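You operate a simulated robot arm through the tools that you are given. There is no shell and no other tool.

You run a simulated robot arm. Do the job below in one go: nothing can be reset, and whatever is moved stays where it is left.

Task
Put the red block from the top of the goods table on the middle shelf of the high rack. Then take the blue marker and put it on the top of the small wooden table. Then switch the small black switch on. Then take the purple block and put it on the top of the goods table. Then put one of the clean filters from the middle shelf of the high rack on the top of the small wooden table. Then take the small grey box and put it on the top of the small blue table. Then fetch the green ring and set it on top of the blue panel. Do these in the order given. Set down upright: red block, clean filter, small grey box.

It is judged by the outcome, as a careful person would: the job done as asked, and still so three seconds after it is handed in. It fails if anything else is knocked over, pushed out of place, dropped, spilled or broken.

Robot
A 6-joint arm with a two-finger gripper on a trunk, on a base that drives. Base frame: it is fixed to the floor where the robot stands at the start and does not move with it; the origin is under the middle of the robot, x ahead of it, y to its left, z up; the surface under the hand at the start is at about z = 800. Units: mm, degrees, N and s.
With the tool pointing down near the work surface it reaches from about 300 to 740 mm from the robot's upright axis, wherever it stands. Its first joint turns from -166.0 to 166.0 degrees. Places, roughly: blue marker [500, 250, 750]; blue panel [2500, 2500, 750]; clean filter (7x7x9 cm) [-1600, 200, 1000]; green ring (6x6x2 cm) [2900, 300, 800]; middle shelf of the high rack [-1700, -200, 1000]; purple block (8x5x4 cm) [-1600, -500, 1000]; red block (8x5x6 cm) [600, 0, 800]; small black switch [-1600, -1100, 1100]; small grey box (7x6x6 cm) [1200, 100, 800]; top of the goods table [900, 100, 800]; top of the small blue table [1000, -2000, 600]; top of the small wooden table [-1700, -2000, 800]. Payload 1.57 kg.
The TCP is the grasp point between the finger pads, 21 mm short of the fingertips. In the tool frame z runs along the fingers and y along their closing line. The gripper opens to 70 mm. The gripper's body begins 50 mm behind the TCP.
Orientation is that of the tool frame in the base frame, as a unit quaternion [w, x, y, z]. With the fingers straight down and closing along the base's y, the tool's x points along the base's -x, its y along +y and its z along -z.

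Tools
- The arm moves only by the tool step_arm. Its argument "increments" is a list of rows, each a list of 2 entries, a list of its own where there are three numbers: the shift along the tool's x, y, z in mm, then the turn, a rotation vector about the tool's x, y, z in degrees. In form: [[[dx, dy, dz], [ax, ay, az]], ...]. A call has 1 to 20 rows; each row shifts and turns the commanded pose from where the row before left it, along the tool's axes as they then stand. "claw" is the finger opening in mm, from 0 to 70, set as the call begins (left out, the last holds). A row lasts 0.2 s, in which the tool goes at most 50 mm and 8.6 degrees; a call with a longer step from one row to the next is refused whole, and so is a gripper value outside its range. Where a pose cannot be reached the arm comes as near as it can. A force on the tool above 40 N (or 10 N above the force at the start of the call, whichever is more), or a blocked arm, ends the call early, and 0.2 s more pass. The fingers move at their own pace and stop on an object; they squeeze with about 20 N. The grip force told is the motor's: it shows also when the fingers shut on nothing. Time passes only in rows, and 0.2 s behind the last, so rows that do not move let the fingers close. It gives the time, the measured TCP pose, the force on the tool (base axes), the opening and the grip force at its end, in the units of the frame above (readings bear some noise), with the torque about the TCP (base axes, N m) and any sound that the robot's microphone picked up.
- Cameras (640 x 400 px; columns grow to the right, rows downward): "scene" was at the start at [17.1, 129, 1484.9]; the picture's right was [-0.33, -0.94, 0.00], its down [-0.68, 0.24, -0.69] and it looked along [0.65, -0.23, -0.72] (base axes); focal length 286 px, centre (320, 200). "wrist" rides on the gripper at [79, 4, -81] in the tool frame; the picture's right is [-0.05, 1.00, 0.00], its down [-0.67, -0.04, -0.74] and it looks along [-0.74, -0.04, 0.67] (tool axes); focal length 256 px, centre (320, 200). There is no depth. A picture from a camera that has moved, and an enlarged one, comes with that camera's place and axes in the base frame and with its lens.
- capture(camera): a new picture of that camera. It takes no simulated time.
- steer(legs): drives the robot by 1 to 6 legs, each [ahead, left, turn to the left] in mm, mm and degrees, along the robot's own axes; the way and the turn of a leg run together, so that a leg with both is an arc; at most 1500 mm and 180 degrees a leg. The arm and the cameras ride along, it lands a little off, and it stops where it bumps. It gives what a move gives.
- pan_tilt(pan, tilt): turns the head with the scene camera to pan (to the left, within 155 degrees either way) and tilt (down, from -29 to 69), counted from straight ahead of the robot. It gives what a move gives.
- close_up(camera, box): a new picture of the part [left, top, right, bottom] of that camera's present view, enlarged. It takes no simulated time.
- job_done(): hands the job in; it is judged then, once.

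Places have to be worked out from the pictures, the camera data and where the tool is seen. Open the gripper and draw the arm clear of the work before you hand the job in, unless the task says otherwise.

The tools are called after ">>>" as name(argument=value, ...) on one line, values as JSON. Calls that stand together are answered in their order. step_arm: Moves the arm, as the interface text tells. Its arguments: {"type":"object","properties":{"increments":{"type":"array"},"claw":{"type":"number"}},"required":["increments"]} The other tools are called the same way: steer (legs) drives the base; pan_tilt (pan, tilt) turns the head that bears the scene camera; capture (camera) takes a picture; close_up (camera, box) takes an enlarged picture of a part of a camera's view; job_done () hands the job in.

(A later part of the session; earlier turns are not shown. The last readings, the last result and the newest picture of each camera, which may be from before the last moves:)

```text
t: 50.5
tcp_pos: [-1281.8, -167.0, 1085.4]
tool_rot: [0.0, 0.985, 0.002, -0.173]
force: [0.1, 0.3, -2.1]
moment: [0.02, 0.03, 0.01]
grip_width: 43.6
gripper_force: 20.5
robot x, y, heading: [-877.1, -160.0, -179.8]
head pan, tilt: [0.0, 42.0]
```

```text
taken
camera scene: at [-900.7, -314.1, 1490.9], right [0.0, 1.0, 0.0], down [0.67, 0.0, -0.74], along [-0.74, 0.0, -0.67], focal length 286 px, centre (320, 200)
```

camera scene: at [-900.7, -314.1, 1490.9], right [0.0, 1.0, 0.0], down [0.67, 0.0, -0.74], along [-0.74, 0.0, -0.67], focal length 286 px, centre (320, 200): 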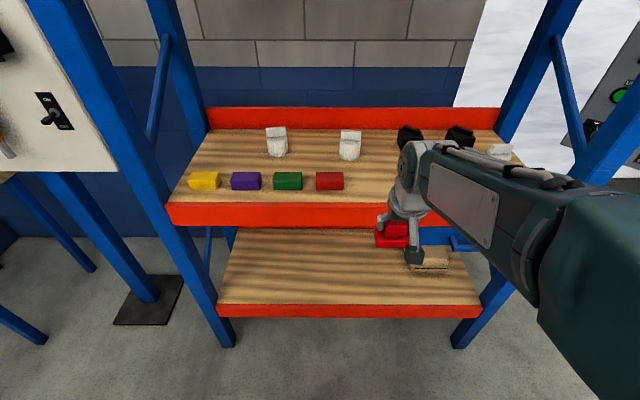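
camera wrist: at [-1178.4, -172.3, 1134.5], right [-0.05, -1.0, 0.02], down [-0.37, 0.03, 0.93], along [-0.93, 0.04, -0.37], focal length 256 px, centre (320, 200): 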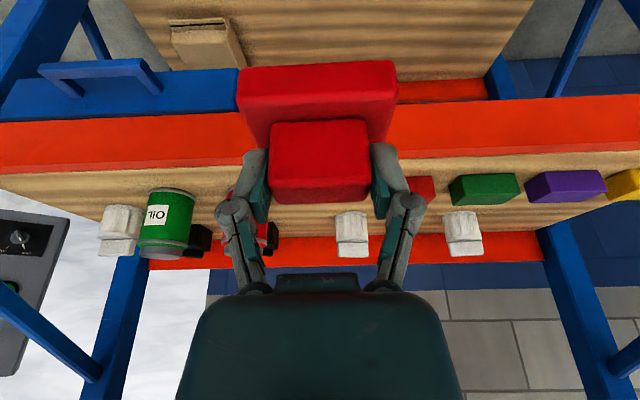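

Two wrist views triangulate the shelf front edge at x≈-1428, top z≈993. I extend the arm horizontally to place the block about 72 mm behind the edge, still ~40 mm above the shelf.

>>> step_arm(increments=[[[-34.3, 0, 12.4], [0, 0, 0]], [[-34.3, 0, 12.4], [0, 0, 0]], [[-34.3, 0, 12.4], [0, 0, 0]], [[-34.3, 0, 12.4], [0, 0, 0]], [[-34.3, 0.5, 12.4], [0, 0, 0]], [[-34.3, 0.5, 12.4], [0, 0, 0]], [[0, 0, 0], [0, 0, 0]]])

>>> capture(camera="wrist")

>>> capture(camera="scene")

```text
t: 52.1
tcp_pos: [-1500.5, -170.8, 1082.9]
tool_rot: [0.001, 0.985, 0.003, -0.174]
force: [0.2, -0.3, -2.2]
moment: [0.01, 0.03, -0.01]
grip_width: 43.8
gripper_force: 20.1
robot x, y, heading: [-879.7, -159.0, -179.8]
head pan, tilt: [0.0, 42.0]
```

```text
taken
camera wrist: at [-1398.0, -175.3, 1132.1], right [-0.05, -1.0, 0.02], down [-0.37, 0.03, 0.93], along [-0.93, 0.04, -0.37], focal length 256 px, centre (320, 200)
```

wrist: 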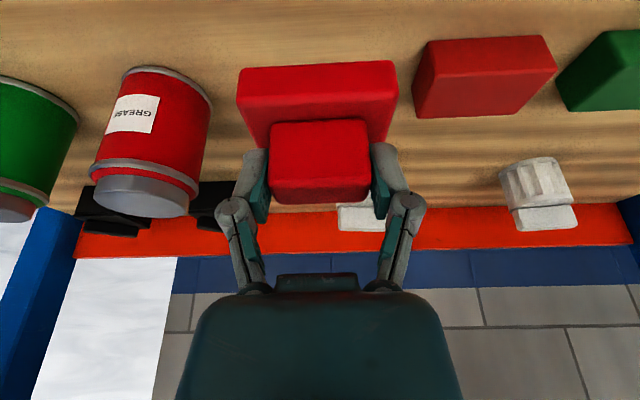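

```text
taken
camera scene: at [-902.1, -314.1, 1490.9], right [0.0, 1.0, 0.0], down [0.67, 0.0, -0.74], along [-0.74, 0.0, -0.67], focal length 286 px, centre (320, 200)
```

scene: 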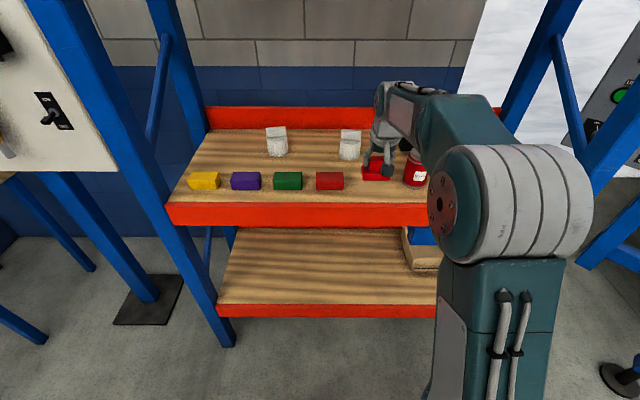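

Block sits well between the red shelf block and the grease can. Lowering: 30 mm first, then in small steps until contact.

>>> step_arm(increments=[[[3.4, 0, 9.4], [0, 0, 0]], [[3.4, 0, 9.4], [0, 0, 0]], [[3.4, 0, 9.4], [0, 0, 0]], [[0.85, 0, 2.35], [0, 0, 0]], [[0.85, 0, 2.35], [0, 0, 0]], [[0, 0, 0], [0, 0, 0]]])

>>> close_up(camera="wrist", box=[200, 40, 440, 190])

```text
t: 53.5
tcp_pos: [-1501.1, -170.1, 1048.8]
tool_rot: [0.0, 0.985, 0.003, -0.173]
force: [0.6, -0.3, -1.9]
moment: [0.01, 0.0, -0.01]
grip_width: 43.8
gripper_force: 20.1
robot x, y, heading: [-876.7, -156.6, -179.9]
head pan, tilt: [0.0, 42.0]
```

```text
2.67 times, centred on (320, 115) of wrist
camera zoom: at [-1398.2, -174.5, 1098.4], right [-0.05, -1.0, 0.02], down [-0.37, 0.03, 0.93], along [-0.93, 0.04, -0.37], focal length 683 px, centre (320, 427)
```

zoom: 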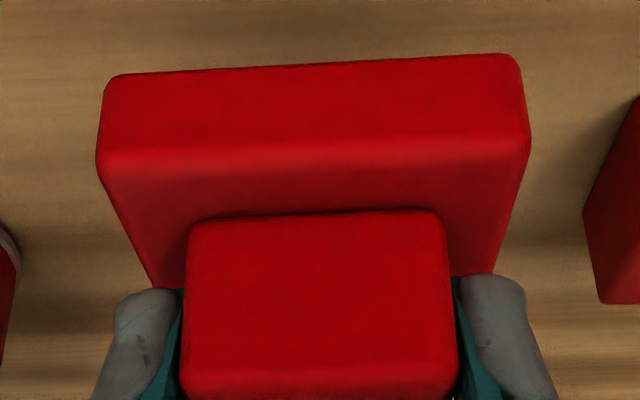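

No contact yet (bottom ≈1000). Continue in 2 mm steps.

>>> step_arm(increments=[[[0.68, 0, 1.88], [0, 0, 0]], [[0.68, 0, 1.88], [0, 0, 0]], [[0, 0, 0], [0, 0, 0]]])

>>> close_up(camera="wrist", box=[200, 40, 440, 190])

```text
t: 54.3
tcp_pos: [-1501.6, -170.7, 1045.1]
tool_rot: [0.002, 0.985, 0.004, -0.174]
force: [0.0, 0.4, -2.8]
moment: [-0.02, 0.0, -0.01]
grip_width: 43.5
gripper_force: 19.9
robot x, y, heading: [-875.7, -158.8, -180.0]
head pan, tilt: [0.0, 42.0]
```

```text
2.67 times, centred on (320, 115) of wrist
camera zoom: at [-1398.5, -174.8, 1093.9], right [-0.05, -1.0, 0.02], down [-0.37, 0.03, 0.93], along [-0.93, 0.04, -0.37], focal length 683 px, centre (320, 427)
```

zoom: 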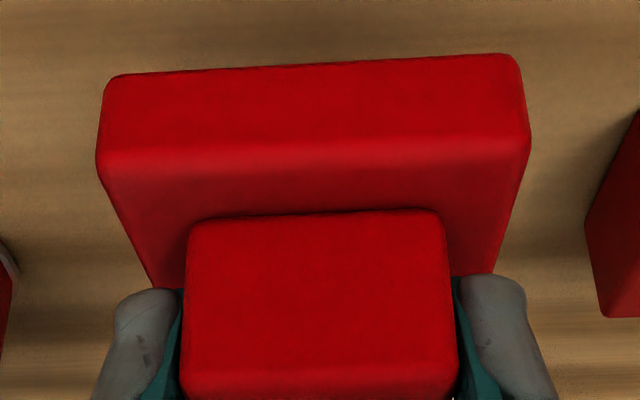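

>>> step_arm(increments=[[[0.68, 0, 1.88], [0, 0, 0]], [[0.68, 0, 1.88], [0, 0, 0]], [[0.34, 0, 0.94], [0, 0, 0]], [[0, 0, 0], [0, 0, 0]]])

```text
t: 55.3
tcp_pos: [-1502.3, -171.0, 1042.2]
tool_rot: [0.001, 0.985, 0.002, -0.174]
force: [0.8, 0.2, -2.2]
moment: [-0.03, -0.03, 0.03]
grip_width: 43.6
gripper_force: 20.4
robot x, y, heading: [-876.3, -158.1, -180.0]
head pan, tilt: [0.0, 42.0]
```

Still no contact at TCP z≈1041. Continue carefully in small steps.

>>> step_arm(increments=[[[0.51, 0, 1.41], [0, 0, 0]], [[0.51, 0, 1.41], [0, 0, 0]], [[0, 0, 0], [0, 0, 0]]])

>>> capture(camera="wrist")

```text
t: 56.1
tcp_pos: [-1502.1, -170.3, 1038.4]
tool_rot: [0.001, 0.985, 0.003, -0.173]
force: [0.0, 0.4, -2.0]
moment: [-0.02, 0.0, -0.02]
grip_width: 43.5
gripper_force: 20.1
robot x, y, heading: [-879.2, -157.4, -179.9]
head pan, tilt: [0.0, 42.0]
```

```text
taken
camera wrist: at [-1398.7, -174.2, 1088.0], right [-0.05, -1.0, 0.02], down [-0.37, 0.03, 0.93], along [-0.93, 0.04, -0.37], focal length 256 px, centre (320, 200)
```

wrist: 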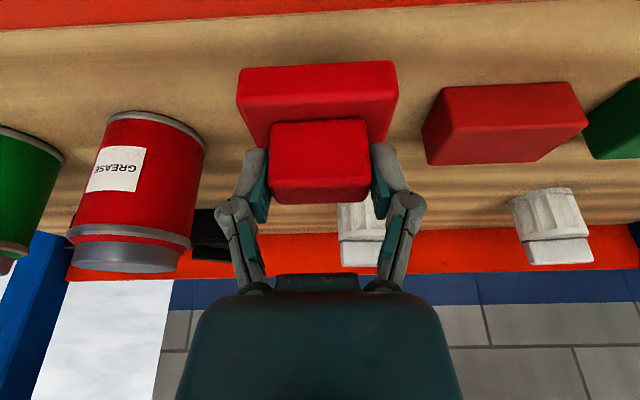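

Comparing with the neighbouring block, the shelf surface seems at z≈980 and the edge at x≈-1465, so I move 30 mm further in before lowering on.

>>> step_arm(increments=[[[-14.1, 0, 5.1], [0, 0, 0]], [[-14.1, 0, 5.1], [0, 0, 0]], [[1.0, 0, 2.8], [0, 0, 0]], [[0.51, 0, 1.41], [0, 0, 0]], [[0.51, 0, 1.41], [0, 0, 0]], [[0, 0, 0], [0, 0, 0]]])

>>> capture(camera="wrist")

```text
t: 57.5
tcp_pos: [-1531.6, -170.4, 1034.1]
tool_rot: [0.0, 0.985, 0.003, -0.173]
force: [0.4, 0.1, -2.4]
moment: [0.01, -0.04, 0.02]
grip_width: 43.4
gripper_force: 20.6
robot x, y, heading: [-876.8, -164.5, -179.6]
head pan, tilt: [0.0, 42.0]
```

```text
taken
camera wrist: at [-1427.8, -174.8, 1082.2], right [-0.05, -1.0, 0.02], down [-0.37, 0.03, 0.93], along [-0.93, 0.04, -0.37], focal length 256 px, centre (320, 200)
```

wrist: 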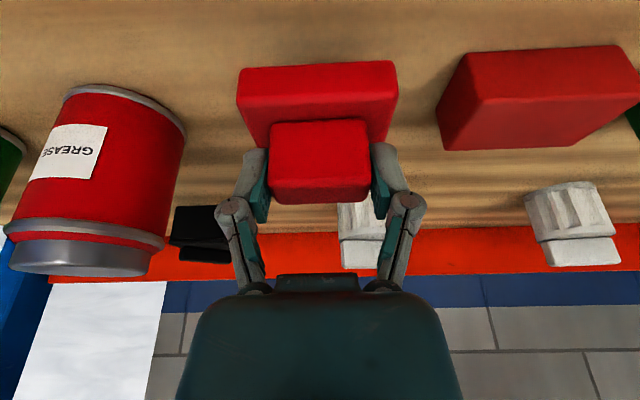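

Continue lowering in ~1.5 mm steps with contact watch.

>>> step_arm(increments=[[[0.51, 0, 1.41], [0, 0, 0]], [[0.51, 0, 1.41], [0, 0, 0]], [[0.34, 0, 0.94], [0, 0, 0]], [[0, 0, 0], [0, 0, 0]]])

```text
t: 58.5
tcp_pos: [-1530.8, -170.2, 1027.8]
tool_rot: [0.0, 0.985, 0.003, -0.173]
force: [-0.5, 0.4, -2.6]
moment: [0.02, 0.0, 0.01]
grip_width: 43.7
gripper_force: 20.1
robot x, y, heading: [-877.6, -158.3, -180.0]
head pan, tilt: [0.0, 42.0]
```

>>> step_arm(increments=[[[0.51, 0, 1.41], [0, 0, 0]], [[0.51, 0, 1.41], [0, 0, 0]], [[0, 0, 0], [0, 0, 0]]])

>>> close_up(camera="wrist", box=[200, 20, 640, 170])

>>> close_up(camera="scene", box=[280, 120, 440, 220])

```text
t: 59.3
tcp_pos: [-1531.0, -170.6, 1025.0]
tool_rot: [0.001, 0.985, 0.003, -0.173]
force: [-0.1, 0.1, -1.6]
moment: [-0.04, 0.03, 0.03]
grip_width: 43.8
gripper_force: 20.0
robot x, y, heading: [-875.4, -160.2, -179.8]
head pan, tilt: [0.0, 42.0]
```

```text
1.45 times, centred on (420, 95) of wrist
camera zoom: at [-1427.1, -174.0, 1074.6], right [-0.05, -1.0, 0.02], down [-0.37, 0.03, 0.93], along [-0.93, 0.04, -0.37], focal length 372 px, centre (174, 353)
```

zoom: 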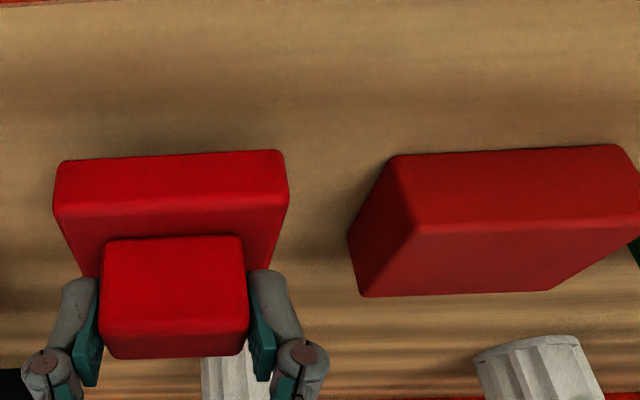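

```text
4.00 times, centred on (360, 170) of scene
camera zoom: at [-902.2, -314.1, 1490.9], right [0.0, 1.0, 0.0], down [0.67, 0.0, -0.74], along [-0.74, 0.0, -0.67], focal length 1146 px, centre (160, 320)
```

zoom: 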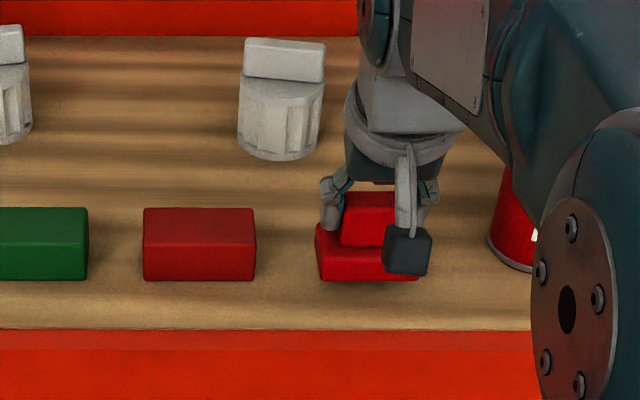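

Close; both blocks' lower edges look nearly level. Continue down in small steps.

>>> step_arm(increments=[[[0.34, 0, 0.94], [0, 0, 0]], [[0.34, 0, 0.94], [0, 0, 0]], [[0.34, 0, 0.94], [0, 0, 0]], [[0.34, 0, 0.94], [0, 0, 0]], [[0, 0, 0], [0, 0, 0]]])

```text
t: 60.5
tcp_pos: [-1531.6, -171.2, 1021.9]
tool_rot: [0.001, 0.985, 0.003, -0.175]
force: [-0.8, 0.0, -2.1]
moment: [0.0, -0.03, 0.02]
grip_width: 43.6
gripper_force: 19.8
robot x, y, heading: [-880.1, -160.3, -179.8]
head pan, tilt: [0.0, 42.0]
```

>>> step_arm(increments=[[[0.34, 0, 0.94], [0, 0, 0]], [[0.34, 0, 0.94], [0, 0, 0]], [[0.34, 0, 0.94], [0, 0, 0]], [[0.34, 0, 0.94], [0, 0, 0]], [[0, 0, 0], [0, 0, 0]]])

>>> capture(camera="wrist")

```text
t: 61.7
tcp_pos: [-1532.4, -171.0, 1017.6]
tool_rot: [0.001, 0.985, 0.003, -0.172]
force: [-0.3, 0.4, -2.2]
moment: [-0.01, 0.07, 0.0]
grip_width: 43.7
gripper_force: 20.0
robot x, y, heading: [-875.7, -162.9, -179.9]
head pan, tilt: [0.0, 42.0]
```

```text
taken
camera wrist: at [-1428.1, -174.4, 1067.1], right [-0.05, -1.0, 0.02], down [-0.37, 0.03, 0.93], along [-0.93, 0.04, -0.37], focal length 256 px, centre (320, 200)
```

wrist: 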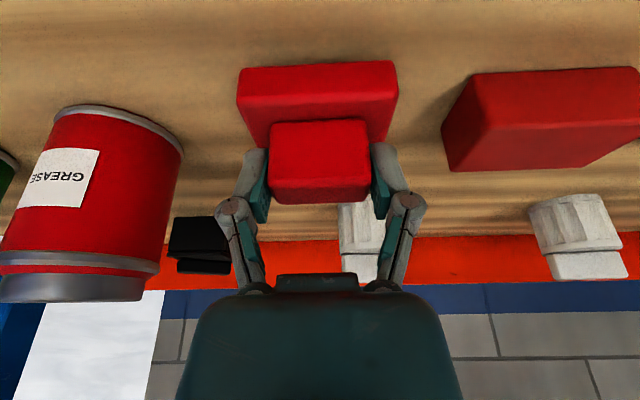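

Re-triangulating gives the shelf at z≈968, so contact should be imminent. Continue in 1 mm steps.

>>> step_arm(increments=[[[0.34, 0, 0.94], [0, 0, 0]], [[0.34, 0, 0.94], [0, 0, 0]], [[0.34, 0, 0.94], [0, 0, 0]], [[0.34, 0, 0.94], [0, 0, 0]], [[0.34, 0, 0.94], [0, 0, 0]], [[0, 0, 0], [0, 0, 0]]])

```text
t: 63.1
tcp_pos: [-1531.2, -169.7, 1013.1]
tool_rot: [0.0, 0.985, 0.002, -0.174]
force: [-0.9, -0.2, -2.6]
moment: [-0.04, -0.01, 0.02]
grip_width: 43.9
gripper_force: 19.8
robot x, y, heading: [-878.2, -161.7, -179.7]
head pan, tilt: [0.0, 42.0]
```

>>> step_arm(increments=[[[0.34, 0, 0.94], [0, 0, 0]], [[0.34, 0, 0.94], [0, 0, 0]], [[0.34, 0, 0.94], [0, 0, 0]], [[0.34, 0, 0.94], [0, 0, 0]], [[0.34, 0, 0.94], [0, 0, 0]], [[0, 0, 0], [0, 0, 0]]])

>>> capture(camera="wrist")

>>> close_up(camera="scene", box=[280, 120, 440, 220])

```text
t: 64.5
tcp_pos: [-1532.4, -170.5, 1010.8]
tool_rot: [0.001, 0.985, 0.003, -0.175]
force: [1.8, 0.9, 9.0]
moment: [0.13, -0.01, 0.02]
grip_width: 43.8
gripper_force: 20.3
robot x, y, heading: [-875.1, -159.6, -180.1]
head pan, tilt: [0.0, 42.0]
```

```text
taken
camera wrist: at [-1428.2, -174.8, 1059.3], right [-0.05, -1.0, 0.02], down [-0.37, 0.03, 0.93], along [-0.93, 0.04, -0.37], focal length 256 px, centre (320, 200)
```

wrist: 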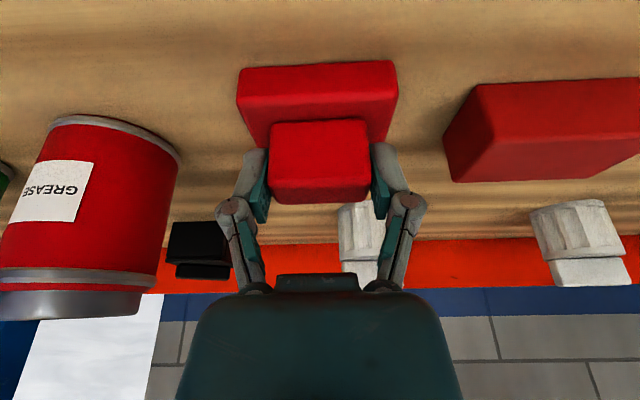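

```text
4.00 times, centred on (360, 170) of scene
camera zoom: at [-901.1, -313.9, 1491.0], right [0.0, 1.0, 0.0], down [0.67, 0.0, -0.74], along [-0.74, 0.0, -0.67], focal length 1146 px, centre (160, 320)
```

zoom: 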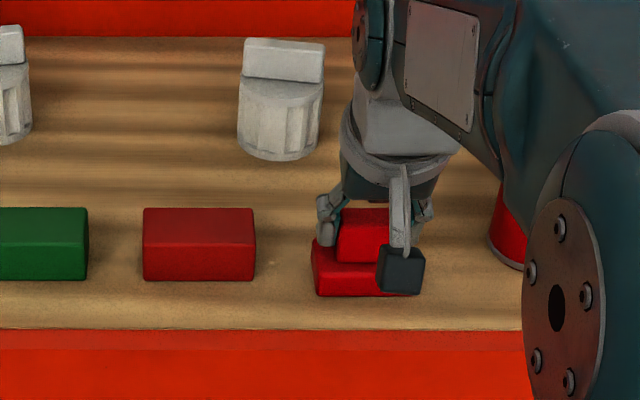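

Contact (9 N up): the shelf is at z≈962 here. I relieve 1 mm and open the gripper.

>>> step_arm(increments=[[[-0.34, 0, -0.94], [0, 0, 0]], [[0, 0, 0], [0, 0, 0]], [[0, 0, 0], [0, 0, 0]], [[0, 0, 0], [0, 0, 0]]], claw=66)

>>> capture(camera="wrist")

```text
t: 65.5
tcp_pos: [-1531.7, -171.7, 1009.6]
tool_rot: [0.001, 0.985, 0.003, -0.174]
force: [0.4, -0.8, 0.2]
moment: [0.0, -0.02, -0.01]
grip_width: 66.0
gripper_force: 0.1
robot x, y, heading: [-877.8, -158.7, -179.8]
head pan, tilt: [0.0, 42.0]
```

```text
taken
camera wrist: at [-1427.9, -174.7, 1059.0], right [-0.05, -1.0, 0.02], down [-0.37, 0.03, 0.93], along [-0.93, 0.04, -0.37], focal length 256 px, centre (320, 200)
```

wrist: 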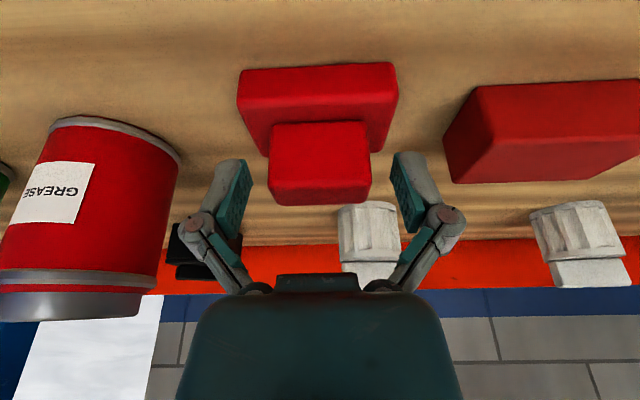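

Released and the block stands. I withdraw up ~75 mm along the tool axis and then horizontally out of the rack.

>>> step_arm(increments=[[[0, 0, -20], [0, 0, 0]], [[0, 0, -30], [0, 0, 0]], [[0, 0, -30], [0, 0, 0]], [[42, 0, -15], [0, 0, 0]], [[42, 0, -15], [0, 0, 0]], [[42, 0, -15], [0, 0, 0]], [[42, 0, -15], [0, 0, 0]], [[42, 0, -15], [0, 0, 0]], [[0, 0, 0], [0, 0, 0]]])

>>> capture(camera="scene")

>>> close_up(camera="scene", box=[160, 90, 540, 240])

>>> capture(camera="wrist")

```text
t: 67.5
tcp_pos: [-1279.8, -169.0, 1084.6]
tool_rot: [0.0, 0.985, 0.001, -0.174]
force: [0.4, 0.0, -0.1]
moment: [0.0, -0.01, -0.02]
grip_width: 66.2
gripper_force: 0.1
robot x, y, heading: [-876.8, -159.4, -179.9]
head pan, tilt: [0.0, 42.0]
```

```text
taken
camera scene: at [-900.4, -314.1, 1490.9], right [0.0, 1.0, 0.0], down [0.67, 0.0, -0.74], along [-0.74, 0.0, -0.67], focal length 286 px, centre (320, 200)
```

scene: 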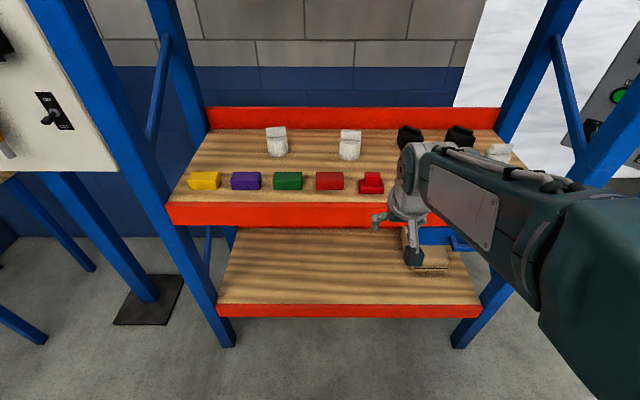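

```text
1.68 times, centred on (350, 165) of scene
camera zoom: at [-900.4, -314.1, 1490.9], right [0.0, 1.0, 0.0], down [0.67, 0.0, -0.74], along [-0.74, 0.0, -0.67], focal length 482 px, centre (270, 259)
```

zoom: 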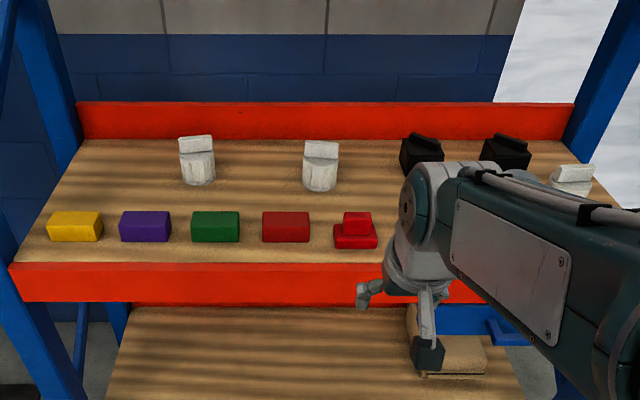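

```text
taken
camera wrist: at [-1175.9, -173.2, 1133.0], right [-0.05, -1.0, 0.02], down [-0.37, 0.03, 0.93], along [-0.93, 0.04, -0.37], focal length 256 px, centre (320, 200)
```

wrist: 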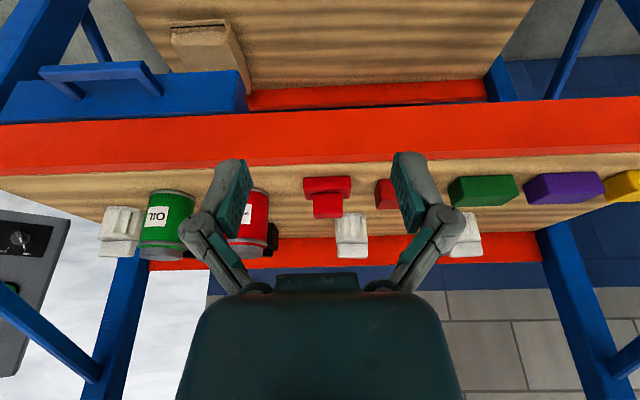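

Task 1 is done: the red block stands on the middle shelf and all neighbours are in place. Now I back away, turn round and return to the goods table for the blue marker.

>>> steer(legs=[[-350, 0, 0], [0, 0, 176]])

```text
t: 76.8
tcp_pos: [-123.9, -207.6, 1085.1]
tool_rot: [0.173, 0.072, 0.982, -0.013]
force: [-0.3, -0.9, -0.8]
moment: [0.0, 0.02, 0.03]
grip_width: 65.7
gripper_force: 0.0
robot x, y, heading: [-519.8, -156.5, -8.5]
head pan, tilt: [0.0, 42.0]
```

Heading is -8.5°. I correct it and drive back to the start place in front of the goods table.

>>> steer(legs=[[0, 0, 8.5], [505, 160, 0]])

>>> pan_tilt(pan=-10, tilt=50)

>>> capture(camera="scene")

>>> capture(camera="wrist")

```text
t: 80.5
tcp_pos: [380.1, 6.5, 1084.6]
tool_rot: [0.175, 0.004, 0.985, -0.001]
force: [0.4, 0.7, 0.6]
moment: [-0.01, -0.01, 0.05]
grip_width: 65.7
gripper_force: 0.0
robot x, y, heading: [-25.1, -0.0, -0.5]
head pan, tilt: [0.0, 42.0]
```

```text
t: 81.2
tcp_pos: [381.0, 6.6, 1084.6]
tool_rot: [0.174, 0.004, 0.985, -0.001]
force: [0.5, -0.1, 0.4]
moment: [-0.03, 0.01, 0.02]
grip_width: 66.2
gripper_force: 0.0
robot x, y, heading: [-21.4, -0.7, -0.3]
head pan, tilt: [-10.0, 50.0]
```

```text
taken
camera scene: at [-5.1, 143.2, 1479.7], right [-0.18, -0.98, 0.0], down [-0.75, 0.14, -0.64], along [0.63, -0.12, -0.77], focal length 286 px, centre (320, 200)
```

scene: 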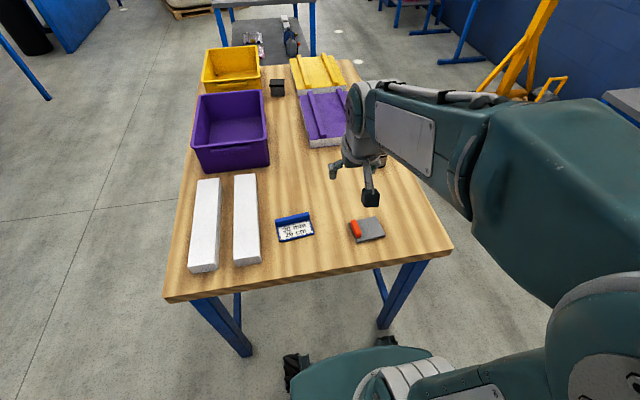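

```text
taken
camera wrist: at [279.6, 11.6, 1133.2], right [0.06, 1.0, 0.02], down [0.37, -0.04, 0.93], along [0.93, -0.05, -0.37], focal length 256 px, centre (320, 200)
```

wrist: 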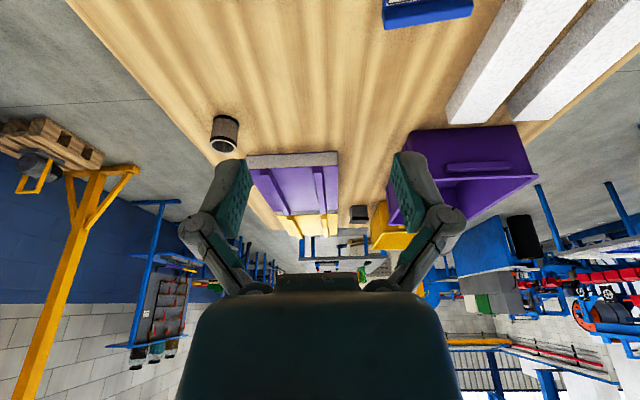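

Back at the table (robot ≈ (-23, 0), heading ≈ -0.4°). I zoom on the blue marker.

>>> close_up(camera="scene", box=[255, 195, 335, 255])

>>> close_up(camera="scene", box=[230, 40, 350, 130])

```text
6.67 times, centred on (295, 225) of scene
camera zoom: at [-5.1, 143.2, 1479.7], right [-0.18, -0.98, 0.0], down [-0.75, 0.14, -0.64], along [0.63, -0.12, -0.77], focal length 1909 px, centre (487, 33)
```

zoom: 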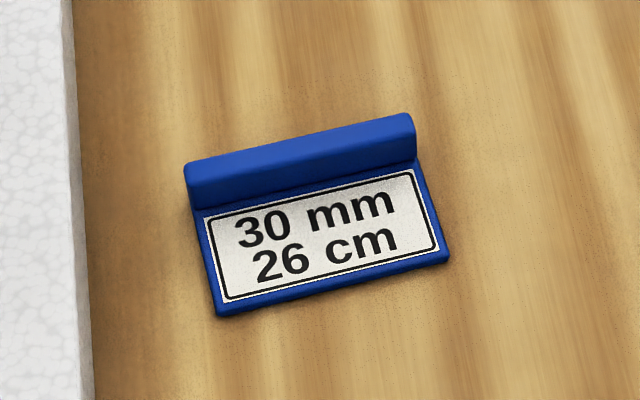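

```text
4.44 times, centred on (290, 85) of scene
camera zoom: at [-5.1, 143.2, 1479.7], right [-0.18, -0.98, 0.0], down [-0.75, 0.14, -0.64], along [0.63, -0.12, -0.77], focal length 1273 px, centre (453, 711)
```

zoom: 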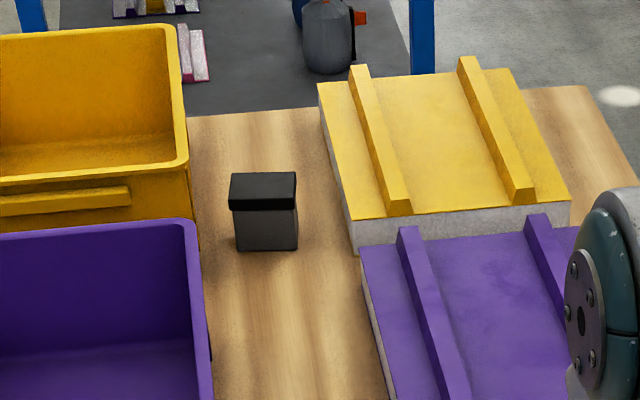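

The marker's ridge runs roughly along y (centre ≈ (485, 133), yaw ≈ 4.6°, z 806–827, ~15 mm thick). I bring the tool vertical, move above it and turn the fingers ~85° so they close across the ridge.

>>> step_arm(increments=[[[0, 0, 0], [0, 6.7, 0]], [[0, 0, 0], [0, 6.7, 0]], [[0, 0, 0], [0, 6.6, 0]], [[-17.5, 21.1, 25.8], [0, 0, 0]], [[-17.5, 21.1, 25.8], [0, 0, 0]], [[-17.5, 21.1, 25.8], [0, 0, 0]], [[-17.5, 21.1, 25.8], [0, 0, 0]], [[-17.5, 21.1, 25.8], [0, 0, 0]], [[-17.5, 21.1, 25.8], [0, 0, 0]], [[0, 0, 0], [0, 0, 8.5]], [[0, 0, 0], [0, 0, 8.5]], [[0, 0, 0], [0, 0, 8.5]], [[0, 0, 0], [0, 0, 8.5]], [[0, 0, 0], [0, 0, 8.5]], [[0, 0, 0], [0, 0, 8.5]], [[0, 0, 0], [0, 0, 8.5]], [[0, 0, 0], [0, 0, 8.5]], [[0, 0, 0], [0, 0, 8.5]], [[0, 0, 0], [0, 0, 8.5]]], claw=50)

>>> capture(camera="wrist")

>>> capture(camera="scene")

```text
t: 85.2
tcp_pos: [487.0, 132.7, 928.2]
tool_rot: [0.0, 0.679, 0.734, 0.0]
force: [-0.3, 0.3, -0.4]
moment: [-0.05, 0.0, 0.0]
grip_width: 49.9
gripper_force: 0.1
robot x, y, heading: [-25.2, 2.3, -0.6]
head pan, tilt: [-10.0, 50.0]
```

```text
taken
camera wrist: at [487.2, 211.6, 1010.1], right [1.0, 0.02, 0.0], down [0.02, -0.67, 0.75], along [0.02, -0.74, -0.67], focal length 256 px, centre (320, 200)
```

wrist: 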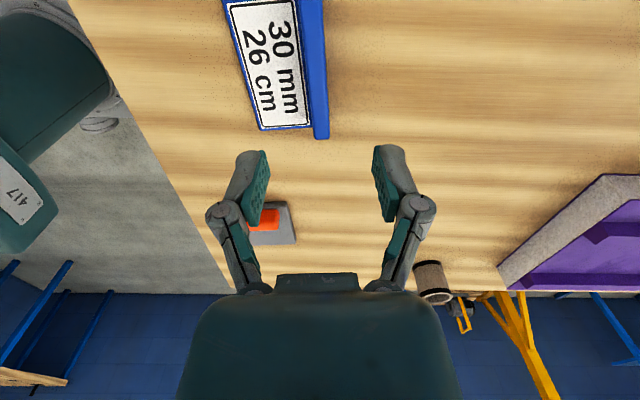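

```text
taken
camera scene: at [-4.1, 143.8, 1479.6], right [-0.18, -0.98, 0.0], down [-0.75, 0.14, -0.64], along [0.63, -0.12, -0.77], focal length 286 px, centre (320, 200)
```

scene: 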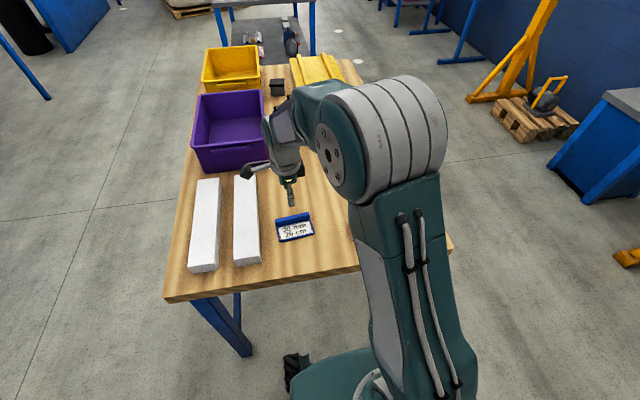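

Tool is vertical and turned properly. I check alignment with a zoomed wrist view.

>>> close_up(camera="wrist", box=[200, 0, 420, 150])

```text
2.67 times, centred on (310, 75) of wrist
camera zoom: at [487.2, 211.6, 1010.1], right [1.0, 0.02, 0.0], down [0.02, -0.67, 0.75], along [0.02, -0.74, -0.67], focal length 683 px, centre (347, 533)
```

zoom: 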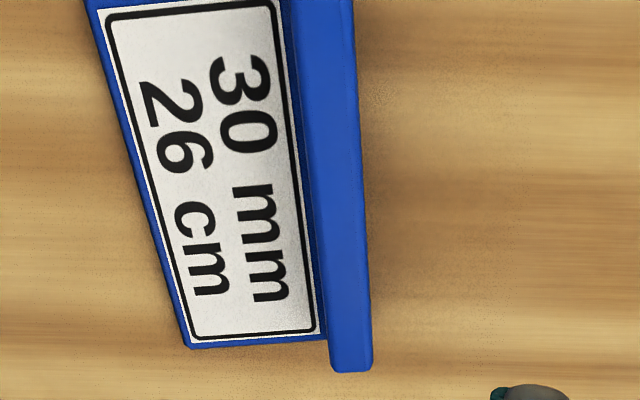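

Ridge centre is at x≈486.7 at the TCP's y — well aligned. I descend to z≈836.

>>> step_arm(increments=[[[0, 0, 25], [0, 0, 0]], [[0, 0, 25], [0, 0, 0]], [[0, 0, 20], [0, 0, 0]], [[0, 0, 12], [0, 0, 0]], [[0, 0, 10], [0, 0, 0]], [[0, 0, 0], [0, 0, 0]]])

>>> capture(camera="wrist")

>>> close_up(camera="scene", box=[230, 130, 350, 250])

```text
t: 86.6
tcp_pos: [486.9, 132.8, 835.8]
tool_rot: [0.0, 0.679, 0.735, 0.0]
force: [1.0, -0.1, 1.0]
moment: [0.01, -0.01, 0.01]
grip_width: 49.8
gripper_force: 0.0
robot x, y, heading: [-23.6, 6.3, -0.6]
head pan, tilt: [-10.0, 50.0]
```

```text
taken
camera wrist: at [486.5, 212.3, 916.9], right [1.0, 0.03, 0.0], down [0.02, -0.67, 0.75], along [0.02, -0.74, -0.67], focal length 256 px, centre (320, 200)
```

wrist: 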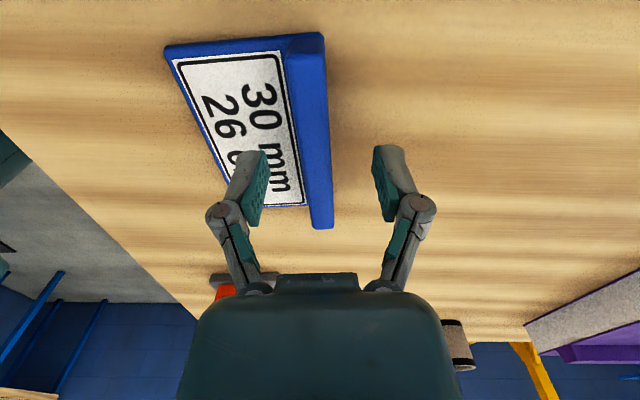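

```text
3.33 times, centred on (290, 190) of scene
camera zoom: at [-3.9, 143.9, 1479.6], right [-0.18, -0.98, 0.0], down [-0.75, 0.14, -0.64], along [0.63, -0.12, -0.77], focal length 955 px, centre (420, 233)
```

zoom: 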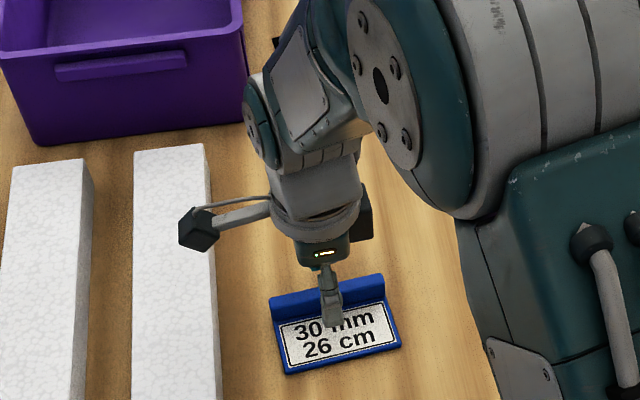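

Fingers straddle the ridge. Closing.

>>> step_arm(increments=[[[0, 0, 0], [0, 0, 0]], [[0, 0, 0], [0, 0, 0]], [[0, 0, 0], [0, 0, 0]], [[0, 0, 0], [0, 0, 0]]], claw=5)

>>> capture(camera="wrist")

```text
t: 87.6
tcp_pos: [487.5, 133.9, 835.8]
tool_rot: [0.0, 0.679, 0.734, 0.001]
force: [0.0, 0.2, 8.7]
moment: [-0.03, -0.04, 0.05]
grip_width: 13.6
gripper_force: 19.4
robot x, y, heading: [-24.8, 2.3, -0.7]
head pan, tilt: [-10.0, 50.0]
```

```text
taken
camera wrist: at [486.7, 212.3, 917.5], right [1.0, 0.03, 0.0], down [0.02, -0.67, 0.74], along [0.02, -0.74, -0.67], focal length 256 px, centre (320, 200)
```

wrist: 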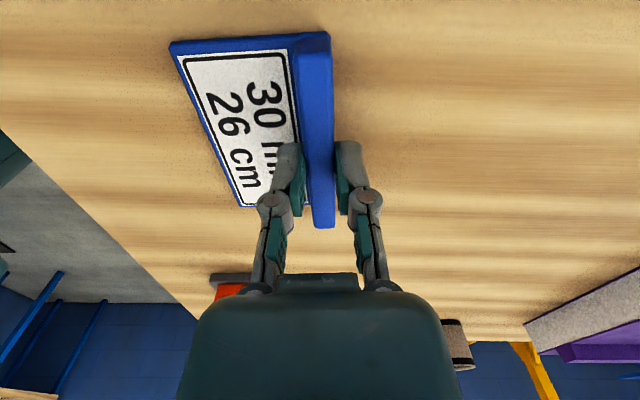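

Gripped at 13.6 mm. I lift the marker and check the hold.

>>> step_arm(increments=[[[0, 0, -10], [0, 0, 0]], [[0, 0, -30], [0, 0, 0]], [[0, 0, -45], [0, 0, 0]], [[0, 0, -45], [0, 0, 0]], [[0, 0, -45], [0, 0, 0]], [[0, 0, -45], [0, 0, 0]], [[0, 0, 0], [0, 0, 0]]])

>>> capture(camera="wrist")

```text
t: 89.2
tcp_pos: [489.0, 135.3, 1057.0]
tool_rot: [0.0, 0.679, 0.734, -0.001]
force: [0.9, 0.2, -0.7]
moment: [-0.01, -0.03, 0.03]
grip_width: 13.4
gripper_force: 20.3
robot x, y, heading: [-24.4, -1.0, -0.8]
head pan, tilt: [-10.0, 50.0]
```

```text
taken
camera wrist: at [488.7, 214.1, 1138.5], right [1.0, 0.03, 0.0], down [0.02, -0.67, 0.75], along [0.02, -0.74, -0.67], focal length 256 px, centre (320, 200)
```

wrist: 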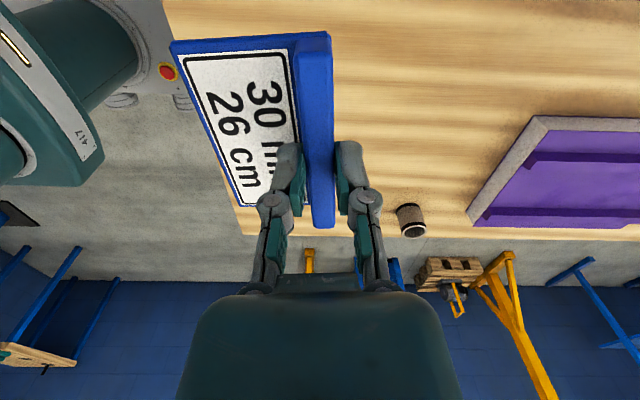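

Holding well. I tuck the arm toward the robot's front and drive away from the table, turning to face -x.

>>> step_arm(increments=[[[-31, -22.5, -5], [0, 0, 0]], [[-31, -22.5, -5], [0, 0, 0]], [[-31, -22.5, -5], [0, 0, 0]], [[-31, -22.5, -5], [0, 0, 0]], [[0, 0, 0], [0, 0, 0]]])

>>> steer(legs=[[-450, 0, 0], [0, 0, 180]])

```text
t: 90.4
tcp_pos: [407.3, 1.7, 1074.8]
tool_rot: [0.0, 0.679, 0.734, 0.0]
force: [0.2, -0.7, -0.3]
moment: [0.03, -0.02, 0.0]
grip_width: 13.4
gripper_force: 20.3
robot x, y, heading: [-22.0, 2.8, -0.7]
head pan, tilt: [-10.0, 50.0]
```

```text
t: 100.3
tcp_pos: [-899.2, 43.1, 1074.5]
tool_rot: [0.0, -0.707, 0.708, 0.0]
force: [-0.1, -0.2, -0.7]
moment: [-0.03, 0.02, 0.0]
grip_width: 13.6
gripper_force: 19.8
robot x, y, heading: [-466.8, 9.7, 174.8]
head pan, tilt: [-10.0, 50.0]
```

Now at (-467, 10), heading 174.8°. I straighten and drive sideways (left = -y) toward the wooden table, stopping short to look.

>>> steer(legs=[[0, 0, 5.2], [230, 950, 0], [200, 930, 0]])

>>> pan_tilt(pan=0, tilt=35)

>>> capture(camera="scene")

```text
t: 110.3
tcp_pos: [-1320.5, -1837.3, 1074.9]
tool_rot: [0.001, 0.735, -0.678, 0.0]
force: [0.1, -0.2, -0.8]
moment: [0.01, -0.01, 0.0]
grip_width: 13.4
gripper_force: 20.1
robot x, y, heading: [-892.0, -1838.4, 179.6]
head pan, tilt: [-10.0, 50.0]
```

```text
t: 111.0
tcp_pos: [-1322.2, -1838.7, 1073.8]
tool_rot: [0.001, 0.735, -0.678, 0.0]
force: [-0.2, 0.9, -0.7]
moment: [0.04, 0.04, 0.02]
grip_width: 13.5
gripper_force: 20.1
robot x, y, heading: [-891.7, -1838.1, 179.3]
head pan, tilt: [0.0, 35.0]
```

```text
taken
camera scene: at [-921.7, -1992.2, 1501.4], right [0.01, 1.0, 0.0], down [0.57, -0.01, -0.82], along [-0.82, 0.01, -0.57], focal length 286 px, centre (320, 200)
```

scene: 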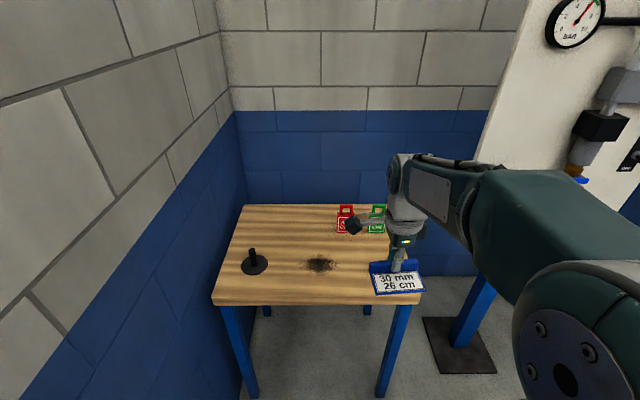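

I'm in front of the wooden table. I zoom in to map free space and estimate its height.

>>> close_up(camera="scene", box=[200, 190, 440, 320])

>>> capture(camera="wrist")

```text
2.67 times, centred on (320, 255) of scene
camera zoom: at [-921.7, -1992.2, 1501.4], right [0.01, 1.0, 0.0], down [0.57, -0.01, -0.82], along [-0.82, 0.01, -0.57], focal length 764 px, centre (320, 53)
```

zoom: 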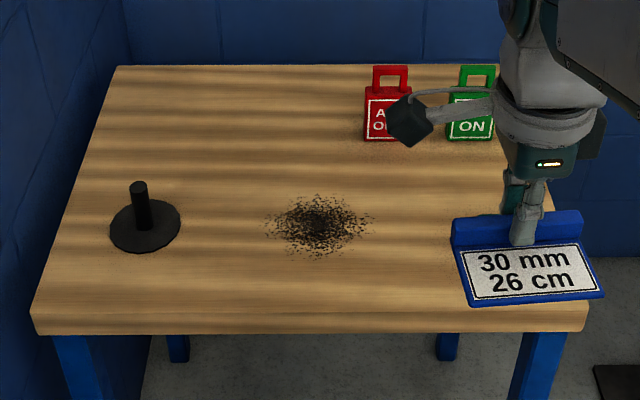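

```text
taken
camera wrist: at [-1318.2, -1918.5, 1156.1], right [-1.0, -0.03, 0.0], down [-0.02, 0.67, 0.74], along [-0.02, 0.74, -0.67], focal length 256 px, centre (320, 200)
```

wrist: 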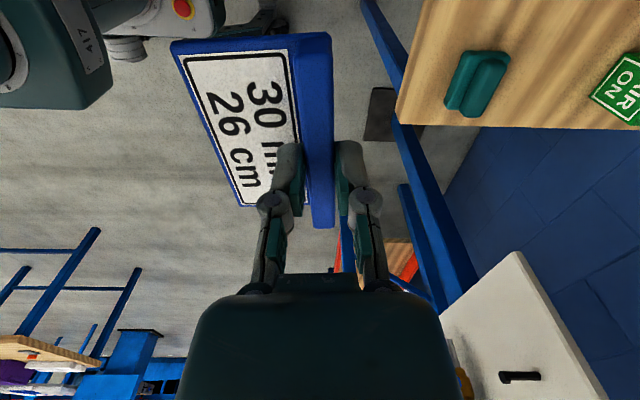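

The table top is at z≈750, front edge x≈-1475; the back-left part (x≈-1760, y≈-2080) is free, away from tags, smudge and holder. I drive closer first.

>>> steer(legs=[[215, 115, 0.4]])

>>> pan_tilt(pan=0, tilt=45)

>>> capture(camera="scene")

>>> capture(camera="wrist")

```text
t: 112.9
tcp_pos: [-1543.0, -1948.4, 1074.4]
tool_rot: [0.0, 0.735, -0.678, 0.0]
force: [-1.5, -0.1, -0.7]
moment: [-0.01, 0.04, -0.01]
grip_width: 13.5
gripper_force: 20.1
robot x, y, heading: [-1112.2, -1950.9, 179.4]
head pan, tilt: [0.0, 35.0]
```

```text
t: 113.6
tcp_pos: [-1542.6, -1950.4, 1075.5]
tool_rot: [0.0, 0.736, -0.678, 0.0]
force: [0.1, -0.4, -0.6]
moment: [-0.03, 0.01, 0.02]
grip_width: 13.3
gripper_force: 20.0
robot x, y, heading: [-1113.3, -1952.8, 179.5]
head pan, tilt: [0.0, 45.0]
```

```text
taken
camera scene: at [-1135.6, -2102.8, 1486.8], right [0.01, 1.0, 0.0], down [0.71, -0.01, -0.71], along [-0.71, 0.01, -0.71], focal length 286 px, centre (320, 200)
```

scene: 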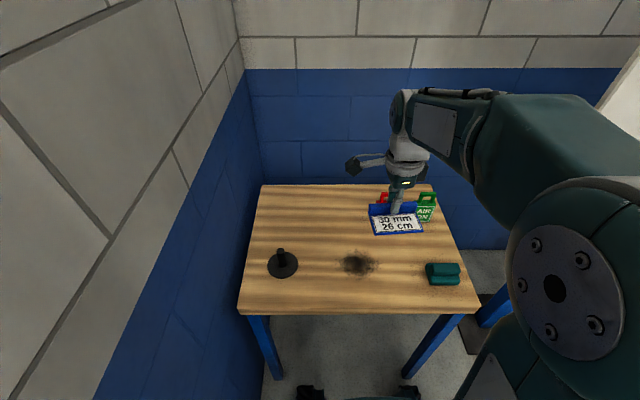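

```text
taken
camera wrist: at [-1538.8, -2029.7, 1156.3], right [-1.0, -0.03, 0.0], down [-0.02, 0.67, 0.74], along [-0.02, 0.74, -0.67], focal length 256 px, centre (320, 200)
```

wrist: 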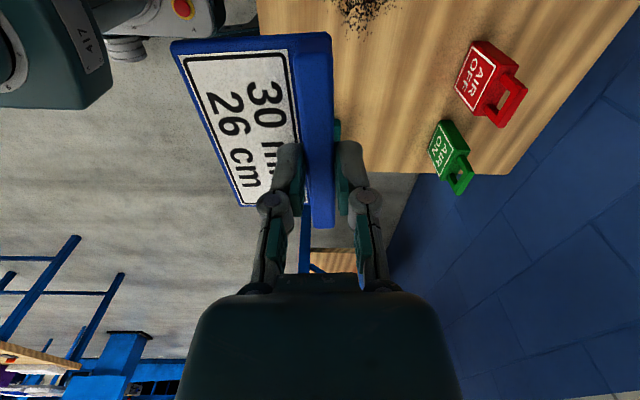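

Now move the marker over the free back-left spot, straighten its yaw by 4.6°, and lower partway.

>>> step_arm(increments=[[[18.7, 37.8, 0], [0, 0, 0]], [[18.7, 37.8, 0], [0, 0, 0]], [[18.7, 37.8, 0], [0, 0, 0]], [[18.7, 37.8, 0], [0, 0, 0]], [[18.7, 37.8, 0], [0, 0, 0]], [[18.7, 37.8, 0], [0, 0, 0]], [[0, 0, 0], [0, 0, 4.6]], [[0, 0, 40], [0, 0, 0]], [[0, 0, 40], [0, 0, 0]], [[0, 0, 40], [0, 0, 0]], [[0, 0, 40], [0, 0, 0]], [[0, 0, 40], [0, 0, 0]], [[0, 0, 0], [0, 0, 0]]])

>>> capture(camera="scene")

>>> capture(camera="wrist")

```text
t: 116.4
tcp_pos: [-1756.2, -2082.6, 874.6]
tool_rot: [0.0, 0.708, -0.706, -0.001]
force: [-0.3, 0.0, 0.5]
moment: [0.0, -0.01, 0.01]
grip_width: 13.4
gripper_force: 20.1
robot x, y, heading: [-1114.6, -1950.5, 179.3]
head pan, tilt: [0.0, 45.0]
```

```text
taken
camera scene: at [-1137.0, -2106.1, 1486.5], right [0.01, 1.0, 0.0], down [0.71, -0.01, -0.71], along [-0.71, 0.01, -0.71], focal length 286 px, centre (320, 200)
```

scene: 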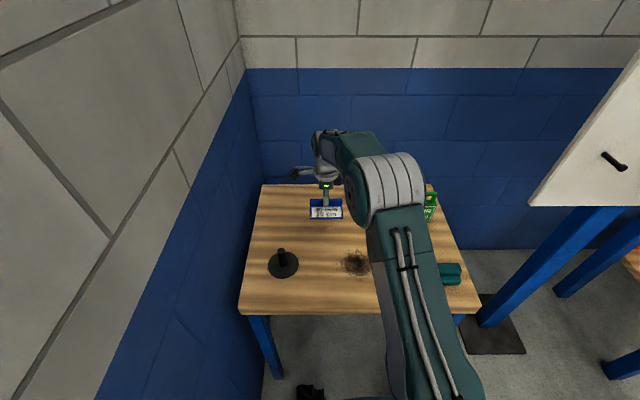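

```text
taken
camera wrist: at [-1758.5, -2162.1, 956.2], right [-1.0, 0.05, 0.0], down [0.03, 0.67, 0.75], along [0.04, 0.74, -0.67], focal length 256 px, centre (320, 200)
```

wrist: 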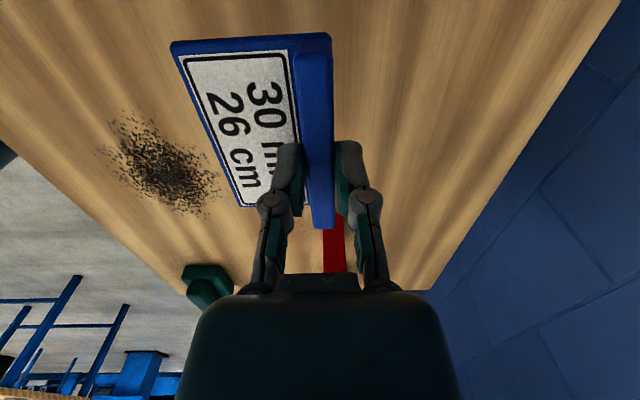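

Clear all round. Lower to just above the table, then small steps to contact.

>>> step_arm(increments=[[[0, 0, 30], [0, 0, 0]], [[0, 0, 25], [0, 0, 0]], [[0, 0, 10], [0, 0, 0]], [[0, 0, 5], [0, 0, 0]], [[0, 0, 3], [0, 0, 0]], [[0, 0, 2], [0, 0, 0]], [[0, 0, 0], [0, 0, 0]]])

>>> capture(camera="wrist")

```text
t: 118.0
tcp_pos: [-1757.7, -2082.4, 798.7]
tool_rot: [-0.001, 0.707, -0.707, 0.0]
force: [0.1, -0.6, 0.2]
moment: [-0.01, 0.01, 0.02]
grip_width: 13.5
gripper_force: 20.4
robot x, y, heading: [-1112.3, -1954.2, 179.6]
head pan, tilt: [0.0, 45.0]
```

```text
taken
camera wrist: at [-1761.1, -2161.8, 881.1], right [-1.0, 0.05, 0.0], down [0.03, 0.67, 0.75], along [0.04, 0.74, -0.67], focal length 256 px, centre (320, 200)
```

wrist: 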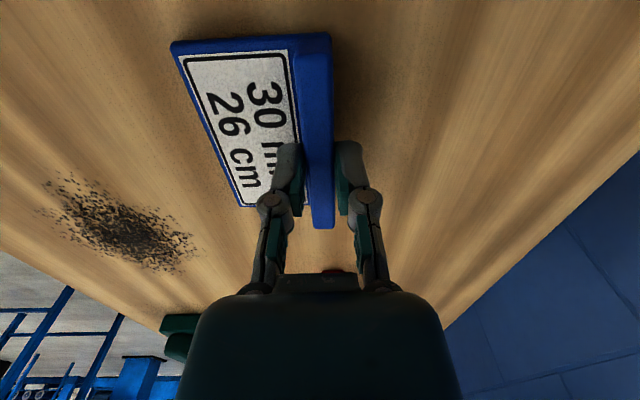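

>>> step_arm(increments=[[[0, 0, 2], [0, 0, 0]], [[0, 0, 2], [0, 0, 0]], [[0, 0, 2], [0, 0, 0]], [[0, 0, 2], [0, 0, 0]], [[0, 0, 2], [0, 0, 0]], [[0, 0, 0], [0, 0, 0]]])

```text
t: 119.4
tcp_pos: [-1759.2, -2082.6, 788.7]
tool_rot: [-0.001, 0.707, -0.707, 0.0]
force: [-0.2, -0.9, 1.0]
moment: [-0.05, -0.02, -0.02]
grip_width: 13.6
gripper_force: 19.9
robot x, y, heading: [-1110.7, -1946.5, 179.5]
head pan, tilt: [0.0, 45.0]
```

The marker's underside is now near z≈752; continue with 1 mm steps until contact.

>>> step_arm(increments=[[[0, 0, 1.5], [0, 0, 0]], [[0, 0, 1.5], [0, 0, 0]], [[0, 0, 1], [0, 0, 0]], [[0, 0, 1], [0, 0, 0]], [[0, 0, 1], [0, 0, 0]], [[0, 0, 0], [0, 0, 0]]])

```text
t: 120.8
tcp_pos: [-1760.4, -2082.3, 786.7]
tool_rot: [-0.001, -0.707, 0.708, 0.001]
force: [4.2, 4.2, 24.9]
moment: [0.14, -0.21, 0.04]
grip_width: 13.4
gripper_force: 20.4
robot x, y, heading: [-1112.0, -1950.4, 179.2]
head pan, tilt: [0.0, 45.0]
```

Contact is firm (25 N). I relieve ~3.5 mm, then open the fingers.

>>> step_arm(increments=[[[0, 0, -2], [0, 0, 0]], [[0, 0, -1.5], [0, 0, 0]], [[0, 0, 0], [0, 0, 0]]])

>>> step_arm(increments=[[[0, 0, 0], [0, 0, 0]], [[0, 0, 0], [0, 0, 0]], [[0, 0, 0], [0, 0, 0]]], claw=45)

>>> capture(camera="wrist")

```text
t: 121.6
tcp_pos: [-1760.1, -2082.3, 786.6]
tool_rot: [-0.002, 0.708, -0.706, 0.001]
force: [-1.9, -3.0, 5.5]
moment: [-0.28, 0.0, -0.09]
grip_width: 13.4
gripper_force: 19.9
robot x, y, heading: [-1109.2, -1949.1, 179.5]
head pan, tilt: [0.0, 45.0]
```

```text
t: 122.4
tcp_pos: [-1759.9, -2081.7, 786.9]
tool_rot: [0.0, 0.708, -0.706, -0.001]
force: [-0.5, -0.8, 0.3]
moment: [0.0, -0.01, -0.02]
grip_width: 44.9
gripper_force: 0.2
robot x, y, heading: [-1109.3, -1951.9, 179.1]
head pan, tilt: [0.0, 45.0]
```

```text
taken
camera wrist: at [-1762.5, -2161.1, 868.6], right [-1.0, 0.05, 0.0], down [0.03, 0.67, 0.75], along [0.04, 0.74, -0.67], focal length 256 px, centre (320, 200)
```

wrist: 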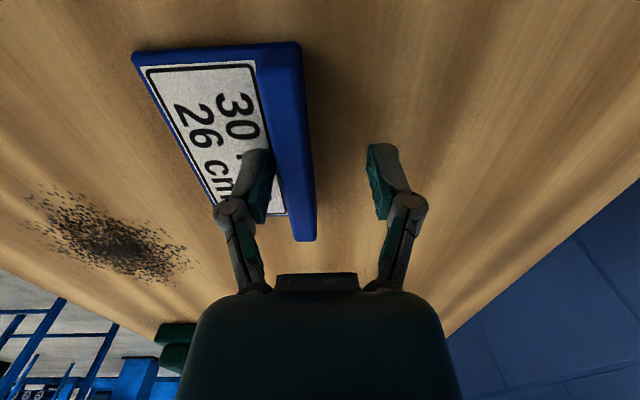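

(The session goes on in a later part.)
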